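You operate a simulated robot arm through the tools that you are given. There is no shell and no other tool. Be economical: measure what you need, move in short steps, check, and stop when the job is done.

Carry out the task below with a simulated robot arm. There is one attempt and no reset: what you move stays moved.

## Task
Put two of the small cartons from the top of the green table on the grey infill panel.

Only the result counts: the job must be done as asked and must still hold three seconds after the hand-in. Knocking over, shifting, dropping, spilling or breaking anything else fails it.

## Robot
A 6-joint arm with a two-finger parallel gripper, fixed in place. Base frame: the origin is at the foot of the arm, x ahead of it, y to its left, z up; the work surface is at about z = 0. Units: m, rad, N and s.
With the tool pointing down near the work surface it reaches from about 0.14 to 0.58 m from the base axis. Its first joint turns from -1.152 to 1.152 rad. Payload 2.1 kg.
Tool frame: the origin (TCP) lies between the finger pads and is the grasp point; the fingertips stand 0.03 m ahead of it; z points along the fingers, y is the line along which they close. The gripper opens to 0.094 m. The fingers are 0.028 m wide and 0.01 m thick; the gripper's body (0.05 by 0.096 m) begins 0.055 m behind the TCP.
Orientation is that of the tool frame in the base frame, as a unit quaternion [w, x, y, z]. With the fingers straight down and closing along the base's y, the tool's x points along the base's -x, its y along +y and its z along -z.

## Interface
- The arm moves only by the tool drive_tool. Its argument "series" is a list of rows, each an object (a shift or turn left out is 0, a gripper value left out holds the last) with "travel": the shift along the tool's x, y, z in units of 40 mm (1.0 is 40 mm), a list of three; "twist": the turn about the tool's z in units of 4 degrees (1.0 is 4 degrees); "fingers": the gripper command, from -1 (shut) to 1 (fully open), values between in proportion. In form: [{"travel": [dx, dy, dz], "twist": twist, "fingers": fingers}, ...]. A call has 1 to 20 rows; each row shifts and turns the commanded pose from where the row before left it, along the tool's axes as they then stand. A call with a number of a shift or a turn outside -1 to 1 is refused whole. Each row takes 0.2 s and may step no farther than 0.05 m and 0.15 rad from the row before; otherwise, or with a gripper value out of range, the whole call is refused. Where a pose cannot be reached the arm comes as near as it can. A force on the tool above 40 N (or 10 N above the force at the start of the call, whichever is more), or a blocked arm, ends the call early, and 0.2 s more pass. Each finger travels about 0.072 m/s and halts on what it meets, pressing with about 27 N; the grip force reading is that of the motor and also rises with nothing between the fingers. The clock runs only during rows and for 0.2 s after the last one: add rows that do not move to give the fingers time. It gives the time, the measured TCP pose, the force on the tool (base axes), the opening and the grip force at its end, in the units of the frame above (readings bear some noise).
- Cameras (640 x 400 px; columns grow to the right, rows downward): "scene" is fixed at [0.0665, -0.3846, 0.4707]; the picture's right is [0.65, -0.76, 0.00], its down [-0.42, -0.36, -0.83] and it looks along [0.63, 0.54, -0.56] (base axes); focal length 311 px, centre (320, 200). "wrist" rides on the gripper at [-0.037, 0, -0.058] in the tool frame; the picture's right is [0.00, -1.00, 0.00], its down [0.97, 0.00, -0.24] and it looks along [0.24, 0.00, 0.97] (tool axes); focal length 218 px, centre (320, 200).
- snapshot(camera): a new picture of that camera. The clock stands still meanwhile.
- locate(camera, pixels): there is no depth. For up to 12 entries [column, row, z] of the newest picture of that camera ("zoom" is the newest enlarged one), the place [x, y] in the base frame at which the ray of that pixel passes the height z, good to about 0.002 m, but the place of the scene camera against the robot may be out by one fixed shift of up to 0.018 m in any direction. The clock stands still meanwhile.
- close_up(camera, box): a new picture of the part [left, top, right, bottom] of that camera's present view, enlarged. The clock stands still meanwhile.
- hand_in(): hands the job in; it is judged then, once.

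Work in short steps. Measure before you move; look again where a grasp or a placing could have gone wrong, and mend it. You have 60 turns and 26 pictures in all, those below and enlarged ones among them. Open the gripper and draw the arm clear of the work before you hand the job in, unless the task says otherwise; then end with one line.

The tools are called after ">>>" by a JSON object that holds its "api" and its "payload". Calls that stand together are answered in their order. drive_tool: Moves the arm, as the interface text tells. Its arguments: {"type":"object","properties":{"series":{"type":"array","items":{"type":"object","properties":{"travel":{"type":"array","items":{"type":"number"}},"twist":{"type":"number"},"fingers":{"type":"number"}}}}},"required":["series"]} The other tools are called the same way: snapshot (camera) takes a picture; locate (camera, pixels) gives the place at which the rays of pixels pass given heights; close_up (camera, box) takes an enlarged picture of a part of a camera's view; hand_in () hands the job in.

At the start:

```text
clock: 0.0
tool_pos: [0.3226, 0.0961, 0.3236]
tool_rot: [0.0, 0.0, 1.0, 0.0]
force: [-0.5, -0.2, 0.0]
grip_width: 0.0942
grasp_force: 0.2
```

scene: 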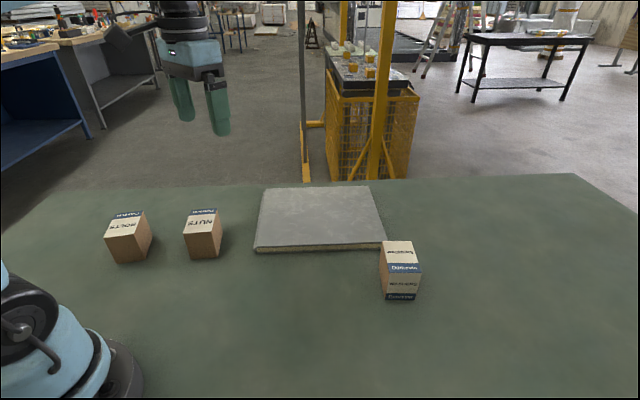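
wrist: 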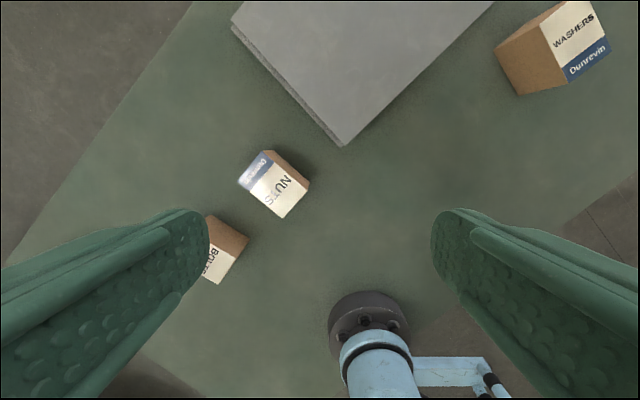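

The wrist view shows NUTS near (273,188), BOLTS near (222,250) and the panel corner near (342,145). I'll enlarge both views before measuring.

>>> {"api": "close_up", "payload": {"camera": "wrist", "box": [190, 120, 350, 300]}}

>>> {"api": "close_up", "payload": {"camera": "scene", "box": [90, 170, 430, 310]}}

```text
2.22 times, centred on (270, 210) of wrist
```

zoom: 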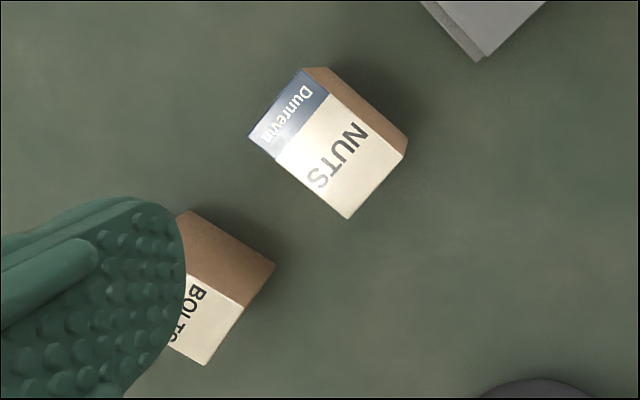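

```text
1.88 times, centred on (260, 240) of scene
```

zoom: 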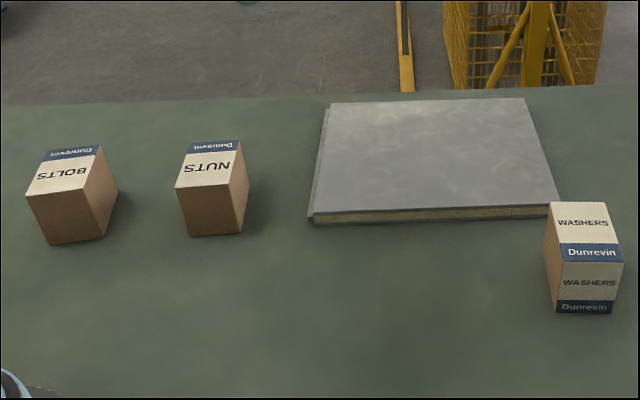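

I'll convert the zoomed corners to wrist pixels and locate the carton tops, bases and panel corner at trial heights.

>>> {"api": "locate", "payload": {"camera": "wrist", "pixels": [[237.6, 182.1, 0.05], [262.3, 150.6, 0.05], [308.7, 188.8, 0.05], [282.6, 218.6, 0.05], [273.2, 150.1, 0], [309.6, 183, 0], [235.3, 258.2, 0.05], [218.6, 284.3, 0.05], [249.7, 239.7, 0], [211.4, 214.5, 0], [344, 145.6, 0.012], [231, 22, 0.012]]}}

>>> {"api": "locate", "payload": {"camera": "zoom", "pixels": [[190, 141, 0.05], [240, 140, 0.05], [230, 186, 0.05], [176, 188, 0.05], [188, 236, 0], [237, 234, 0], [308, 217, 0.012], [560, 203, 0.012], [525, 98, 0.012], [328, 104, 0.012], [47, 243, 0], [100, 238, 0]]}}

```text
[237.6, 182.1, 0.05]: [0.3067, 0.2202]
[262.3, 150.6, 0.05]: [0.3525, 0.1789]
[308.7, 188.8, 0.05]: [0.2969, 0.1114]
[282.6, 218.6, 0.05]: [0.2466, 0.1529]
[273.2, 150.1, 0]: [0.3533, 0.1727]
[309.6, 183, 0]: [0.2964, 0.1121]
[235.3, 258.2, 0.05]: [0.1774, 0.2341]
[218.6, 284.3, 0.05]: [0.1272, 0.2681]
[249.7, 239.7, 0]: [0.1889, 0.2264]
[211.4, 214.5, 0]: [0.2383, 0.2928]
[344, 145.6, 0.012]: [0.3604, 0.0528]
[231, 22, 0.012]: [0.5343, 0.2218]
```

```text
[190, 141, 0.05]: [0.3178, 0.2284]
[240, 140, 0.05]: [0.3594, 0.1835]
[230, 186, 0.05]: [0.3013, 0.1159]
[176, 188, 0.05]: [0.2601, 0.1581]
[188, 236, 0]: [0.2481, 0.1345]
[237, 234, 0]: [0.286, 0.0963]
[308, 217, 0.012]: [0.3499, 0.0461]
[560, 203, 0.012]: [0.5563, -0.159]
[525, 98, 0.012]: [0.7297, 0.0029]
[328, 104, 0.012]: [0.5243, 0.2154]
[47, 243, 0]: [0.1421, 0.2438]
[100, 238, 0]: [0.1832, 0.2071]
```

NUTS comes out about 0.06 x 0.083 x 0.063 m, centred near (0.303, 0.163) with its long axis at about 49°. BOLTS is the same size near (0.188, 0.278). I'll twist the tool and move above NUTS.

>>> {"api": "drive_tool", "payload": {"series": [{"twist": -1, "fingers": 1}, {"twist": -1}, {"twist": -1}, {"twist": -1}, {"twist": -1}, {"twist": -1}, {"twist": -1}, {"twist": -1}, {"twist": -1}, {"twist": -1}, {"twist": -1}, {"twist": -1}, {"twist": -0.25}, {"travel": [-0.236, 0.367, 0.773]}, {"travel": [-0.236, 0.367, 0.773]}, {"travel": [-0.236, 0.367, 0.773]}, {"travel": [-0.236, 0.367, 0.773]}, {}]}}

>>> {"api": "snapshot", "payload": {"camera": "wrist"}}

```text
clock: 3.8
tool_pos: [0.303, 0.1622, 0.1998]
tool_rot: [0.0, -0.415, 0.91, 0.0]
force: [0.2, -0.3, -0.1]
grip_width: 0.0939
grasp_force: 0.1
```

```text
21 pictures are left
```

wrist: 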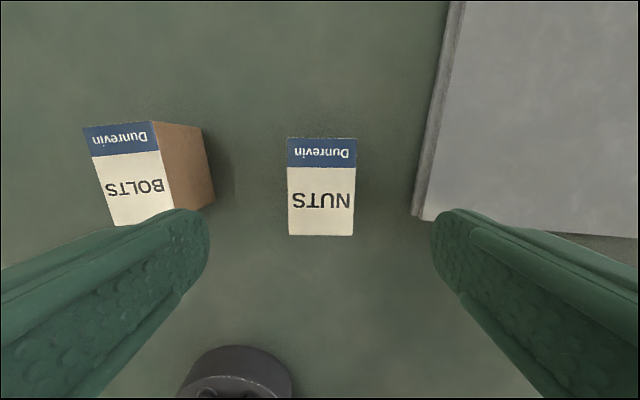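

NUTS is nearly square to the fingers, with its top corners at (287,138), (357,139), (354,235) and (289,234). I'll locate these again, along with BOLTS and the panel.

>>> {"api": "locate", "payload": {"camera": "wrist", "pixels": [[287, 138, 0.063], [357, 139, 0.063], [354, 235, 0.063], [289, 234, 0.063], [83, 127, 0.063], [152, 121, 0.063], [175, 211, 0.063], [202, 128, 0], [215, 196, 0], [423, 219, 0.016], [465, 0, 0.016], [413, 214, 0]]}}

```text
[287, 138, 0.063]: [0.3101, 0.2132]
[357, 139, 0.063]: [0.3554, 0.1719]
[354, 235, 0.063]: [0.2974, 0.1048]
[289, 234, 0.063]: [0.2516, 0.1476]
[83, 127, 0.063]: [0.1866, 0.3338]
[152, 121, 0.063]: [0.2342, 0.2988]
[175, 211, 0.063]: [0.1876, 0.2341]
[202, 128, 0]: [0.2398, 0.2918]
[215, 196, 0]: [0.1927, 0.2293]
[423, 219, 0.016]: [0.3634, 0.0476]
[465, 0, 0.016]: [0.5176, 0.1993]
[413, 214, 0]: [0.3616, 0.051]
```

The NUTS centre is (0.3036, 0.1594) and the angle is right. I'll descend to z of about 0.042 and close the fingers.

>>> {"api": "drive_tool", "payload": {"series": [{"travel": [0.043, -0.058, 0.65], "fingers": 1}, {"travel": [0, 0, 0.7]}, {"travel": [0, 0, 0.7]}, {"travel": [0, 0, 0.7]}, {"travel": [0, 0, 0.6]}, {"travel": [0, 0, 0.6]}, {}, {"fingers": -1}, {"fingers": -1}, {"fingers": -1}, {"fingers": -1}]}}

```text
clock: 6.2
tool_pos: [0.3042, 0.16, 0.0406]
tool_rot: [-0.001, -0.415, 0.91, 0.0]
force: [-0.6, 0.2, -0.2]
grip_width: 0.0619
grasp_force: 27.1
```

NUTS is gripped at width 0.062. I'll lift it, turn +4° to match the panel edge at about 45°, and move above panel spot A at (0.452, 0.0575).

>>> {"api": "drive_tool", "payload": {"series": [{"travel": [0, 0, -0.5]}, {"travel": [0, 0, -0.7]}, {"travel": [0, 0, -0.7]}, {"travel": [0, 0, -0.6]}, {"twist": 0.5}, {"twist": 0.5}, {"travel": [-0.133, -0.737, 0]}, {"travel": [-0.133, -0.737, 0]}, {"travel": [-0.133, -0.737, 0]}, {"travel": [-0.133, -0.737, 0]}, {"travel": [-0.133, -0.737, 0]}, {"travel": [-0.133, -0.737, 0]}, {}]}}

>>> {"api": "snapshot", "payload": {"camera": "wrist"}}

>>> {"api": "snapshot", "payload": {"camera": "scene"}}

```text
clock: 9.0
tool_pos: [0.4533, 0.055, 0.1397]
tool_rot: [0.0, -0.383, 0.924, 0.0]
force: [0.1, 0.2, -4.2]
grip_width: 0.0621
grasp_force: 27.1
```

```text
20 pictures are left
```

wrist: 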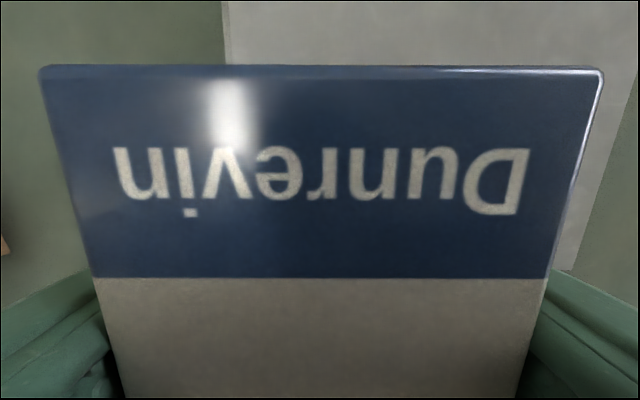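

```text
19 pictures are left
```

scene: 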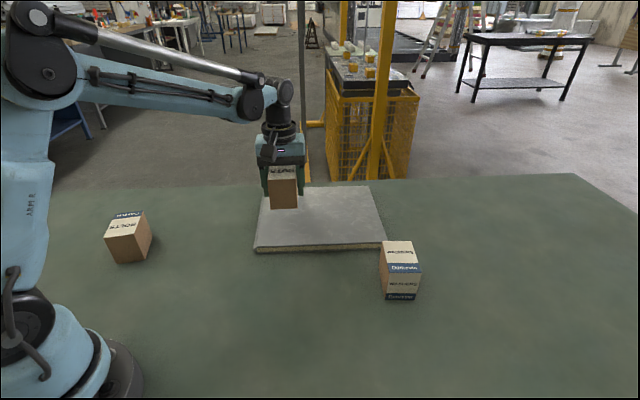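

NUTS is held above the panel. I'll lower it to just above the expected contact height, then inch down.

>>> {"api": "drive_tool", "payload": {"series": [{"travel": [0, 0, 0.6]}, {"travel": [0, 0, 0.6]}, {"travel": [0, 0, 0.4]}, {"travel": [0, 0, 0.2]}, {"travel": [0, 0, 0.1]}, {}]}}

>>> {"api": "close_up", "payload": {"camera": "scene", "box": [230, 160, 400, 266]}}

```text
clock: 10.4
tool_pos: [0.4517, 0.0542, 0.0653]
tool_rot: [0.0, -0.382, 0.924, -0.001]
force: [0.0, 0.2, -3.5]
grip_width: 0.0625
grasp_force: 26.5
```

```text
3.76 times, centred on (315, 213) of scene
```

zoom: 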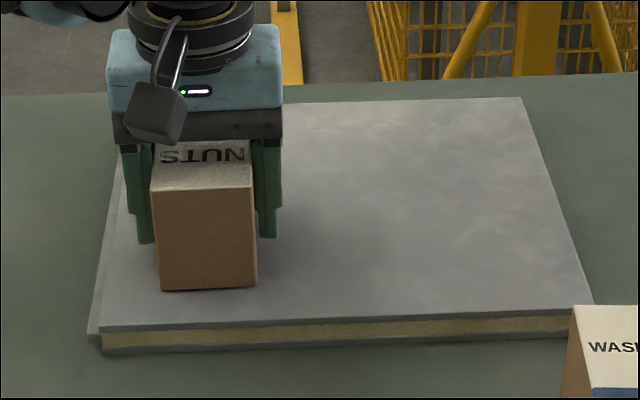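

It is over the panel with margin on all sides and just above it. I'll inch down 4 mm.

>>> {"api": "drive_tool", "payload": {"series": [{"travel": [0, 0, 0.05]}, {"travel": [0, 0, 0.05]}, {}]}}

```text
clock: 11.2
tool_pos: [0.4511, 0.0556, 0.0621]
tool_rot: [0.001, -0.382, 0.924, -0.001]
force: [0.9, -3.9, 26.3]
grip_width: 0.0622
grasp_force: 27.3
```

Contact reads 26 N, so the panel is about 0.02 m thick. I'll ease up 1.2 mm, release and rise.

>>> {"api": "drive_tool", "payload": {"series": [{"travel": [0, 0, -0.03]}, {"fingers": 1}, {}, {}, {"travel": [0, 0, -0.3]}, {"travel": [0, 0, -0.8]}, {"travel": [0, 0, -0.9]}, {"travel": [0, 0, -0.9]}, {}]}}

>>> {"api": "close_up", "payload": {"camera": "scene", "box": [230, 160, 400, 266]}}

```text
clock: 13.2
tool_pos: [0.452, 0.0545, 0.1785]
tool_rot: [0.001, -0.382, 0.924, 0.0]
force: [-0.3, 0.0, -0.2]
grip_width: 0.0941
grasp_force: 0.0
```

```text
3.76 times, centred on (315, 213) of scene
```

zoom: 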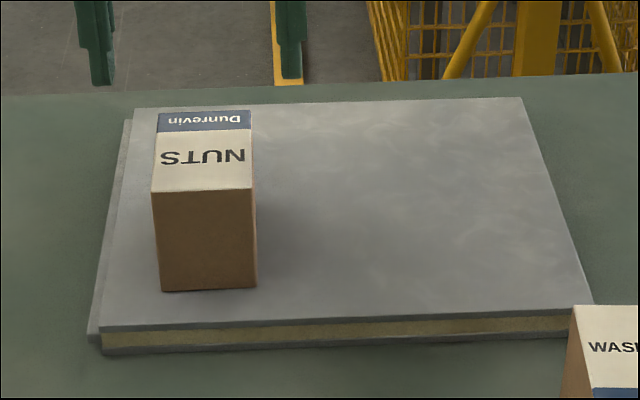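

NUTS stands stable on the panel. I'll twist to 54° and move above BOLTS near (0.189, 0.281), then look.

>>> {"api": "drive_tool", "payload": {"series": [{"twist": -1, "fingers": 1}, {"twist": -1}, {"twist": -0.2}, {"travel": [-0.065, 0.786, -0.05]}, {"travel": [-0.065, 0.786, -0.05]}, {"travel": [-0.065, 0.786, -0.05]}, {"travel": [-0.065, 0.786, -0.05]}, {"travel": [-0.065, 0.786, -0.05]}, {"travel": [-0.065, 0.786, -0.05]}, {"travel": [-0.065, 0.786, -0.05]}, {"travel": [-0.065, 0.786, -0.05]}, {"travel": [-0.065, 0.786, -0.05]}, {"travel": [-0.065, 0.786, -0.05]}, {"travel": [-0.065, 0.786, -0.05]}, {}, {}]}}

>>> {"api": "snapshot", "payload": {"camera": "wrist"}}

```text
clock: 16.6
tool_pos: [0.1872, 0.2836, 0.202]
tool_rot: [0.0, -0.452, 0.892, 0.0]
force: [-0.3, -0.6, -0.8]
grip_width: 0.0941
grasp_force: 0.1
```

```text
16 pictures are left
```

wrist: 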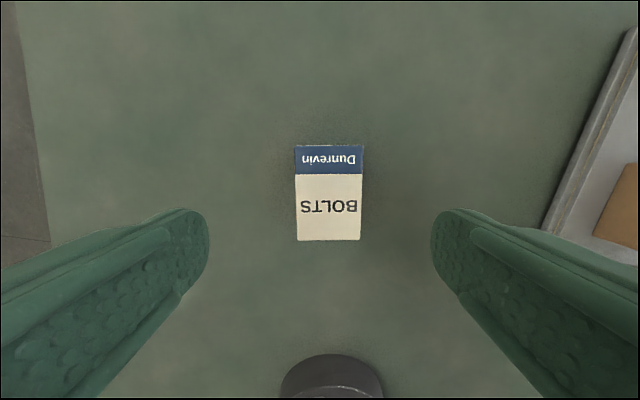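

BOLTS is square to the fingers, with its top corners at (294,145), (364,145), (361,240) and (297,240). I'll locate them.

>>> {"api": "locate", "payload": {"camera": "wrist", "pixels": [[294, 145, 0.065], [364, 145, 0.065], [361, 240, 0.065], [297, 240, 0.065]]}}

```text
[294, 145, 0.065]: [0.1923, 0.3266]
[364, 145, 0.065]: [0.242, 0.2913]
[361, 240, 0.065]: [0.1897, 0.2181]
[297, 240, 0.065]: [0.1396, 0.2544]
```

The centre is (0.191, 0.2726). I'll correct by (+6.7, -9.5) mm in the tool axes, descend to z of about 0.041 and grip.

>>> {"api": "drive_tool", "payload": {"series": [{"travel": [0.167, -0.237, 0.4], "fingers": 1}, {"travel": [0, 0, 0.72]}, {"travel": [0, 0, 0.72]}, {"travel": [0, 0, 0.72]}, {"travel": [0, 0, 0.72]}, {"travel": [0, 0, 0.72]}, {}, {"fingers": -1}, {}, {}, {}]}}

```text
clock: 19.0
tool_pos: [0.194, 0.2716, 0.0428]
tool_rot: [0.0, -0.452, 0.892, 0.0]
force: [0.3, 0.5, -0.7]
grip_width: 0.062
grasp_force: 26.9
```

BOLTS is gripped at 0.062. I'll lift it high, twist back to 45° and carry it to panel spot B at (0.5255, -0.0174), well above NUTS.

>>> {"api": "drive_tool", "payload": {"series": [{"travel": [0, 0, -0.6]}, {"travel": [0, 0, -0.8]}, {"travel": [0, 0, -0.8]}, {"travel": [0, 0, -0.8]}, {"twist": 0.75}, {"twist": 0.75}, {"twist": 0.65}, {}]}}

>>> {"api": "drive_tool", "payload": {"series": [{"travel": [-0.0525, -0.783, 0]}, {"travel": [-0.0525, -0.783, 0]}, {"travel": [-0.0525, -0.783, 0]}, {"travel": [-0.0525, -0.783, 0]}, {"travel": [-0.0525, -0.783, 0]}, {"travel": [-0.0525, -0.783, 0]}, {"travel": [-0.0525, -0.783, 0]}, {"travel": [-0.0525, -0.783, 0]}, {"travel": [-0.0525, -0.783, 0]}, {"travel": [-0.0525, -0.783, 0]}, {"travel": [-0.0525, -0.783, 0]}, {"travel": [-0.0525, -0.783, 0]}, {"travel": [-0.0525, -0.783, 0]}, {"travel": [-0.0525, -0.783, 0]}, {}, {}]}}

>>> {"api": "snapshot", "payload": {"camera": "scene"}}

```text
clock: 20.8
tool_pos: [0.1924, 0.2727, 0.1617]
tool_rot: [0.0, -0.383, 0.924, 0.001]
force: [0.7, 0.3, -3.5]
grip_width: 0.062
grasp_force: 26.3
```

```text
clock: 24.2
tool_pos: [0.5245, -0.0169, 0.1606]
tool_rot: [-0.001, -0.384, 0.923, 0.0]
force: [0.5, 0.0, -3.5]
grip_width: 0.0623
grasp_force: 27.0
```

```text
15 pictures are left
```

scene: 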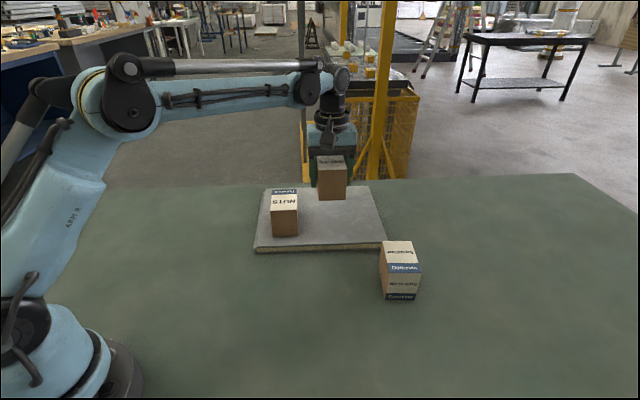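

BOLTS is above spot B and clear of NUTS. I'll lower it to about z = 0.068.

>>> {"api": "drive_tool", "payload": {"series": [{"travel": [0, 0, 0.6]}, {"travel": [0, 0, 0.6]}, {"travel": [0, 0, 0.6]}, {"travel": [0, 0, 0.35]}, {"travel": [0, 0, 0.15]}, {}]}}

>>> {"api": "close_up", "payload": {"camera": "scene", "box": [230, 160, 400, 266]}}

```text
clock: 25.6
tool_pos: [0.5239, -0.0168, 0.068]
tool_rot: [0.001, -0.385, 0.923, 0.0]
force: [-0.3, -0.1, -3.4]
grip_width: 0.0621
grasp_force: 27.0
```

```text
3.76 times, centred on (315, 213) of scene
```

zoom: 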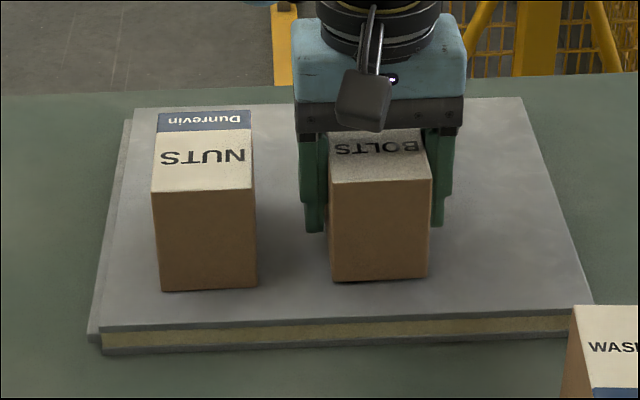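

It is close to the surface with good gaps. I'll inch down in small steps until it touches.

>>> {"api": "drive_tool", "payload": {"series": [{"travel": [0, 0, 0.04]}, {"travel": [0, 0, 0.04]}, {}]}}

```text
clock: 26.4
tool_pos: [0.5256, -0.017, 0.0662]
tool_rot: [-0.001, -0.384, 0.923, 0.0]
force: [-1.9, -1.2, 3.5]
grip_width: 0.0622
grasp_force: 26.8
```

The force went from -3.4 to +3.5 N, so this is light contact. I'll release, rise and draw back.

>>> {"api": "drive_tool", "payload": {"series": [{"fingers": 1}, {}, {}, {"travel": [0, 0, -0.3]}, {"travel": [0, 0, -0.8]}, {"travel": [0, 0, -0.9]}, {"travel": [0, 0, -0.9]}, {"travel": [0, 0, -0.9]}, {"travel": [0.8, 0, 0]}, {"travel": [0.8, 0, 0]}, {"travel": [0.8, 0, 0]}, {}]}}

>>> {"api": "snapshot", "payload": {"camera": "scene"}}

```text
clock: 29.0
tool_pos: [0.4589, -0.0832, 0.2179]
tool_rot: [0.0, -0.384, 0.923, 0.001]
force: [0.0, 0.4, 0.7]
grip_width: 0.094
grasp_force: 0.1
```

```text
13 pictures are left
```

scene: 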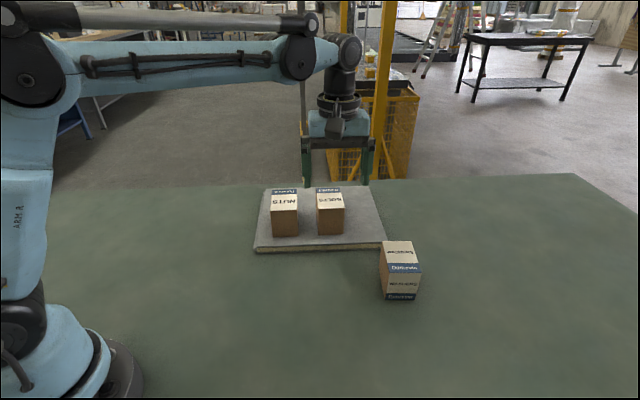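

Both cartons stand on the panel at (284,212) and (330,210). WASHERS and the panel haven't moved, the gripper is open and the arm is clear, so I'll hand in.

>>> {"api": "hand_in", "payload": {}}

```text
The job is handed in.
```

The NUTS and BOLTS cartons are standing on the grey infill panel, nothing else was moved, and the job has been handed in.
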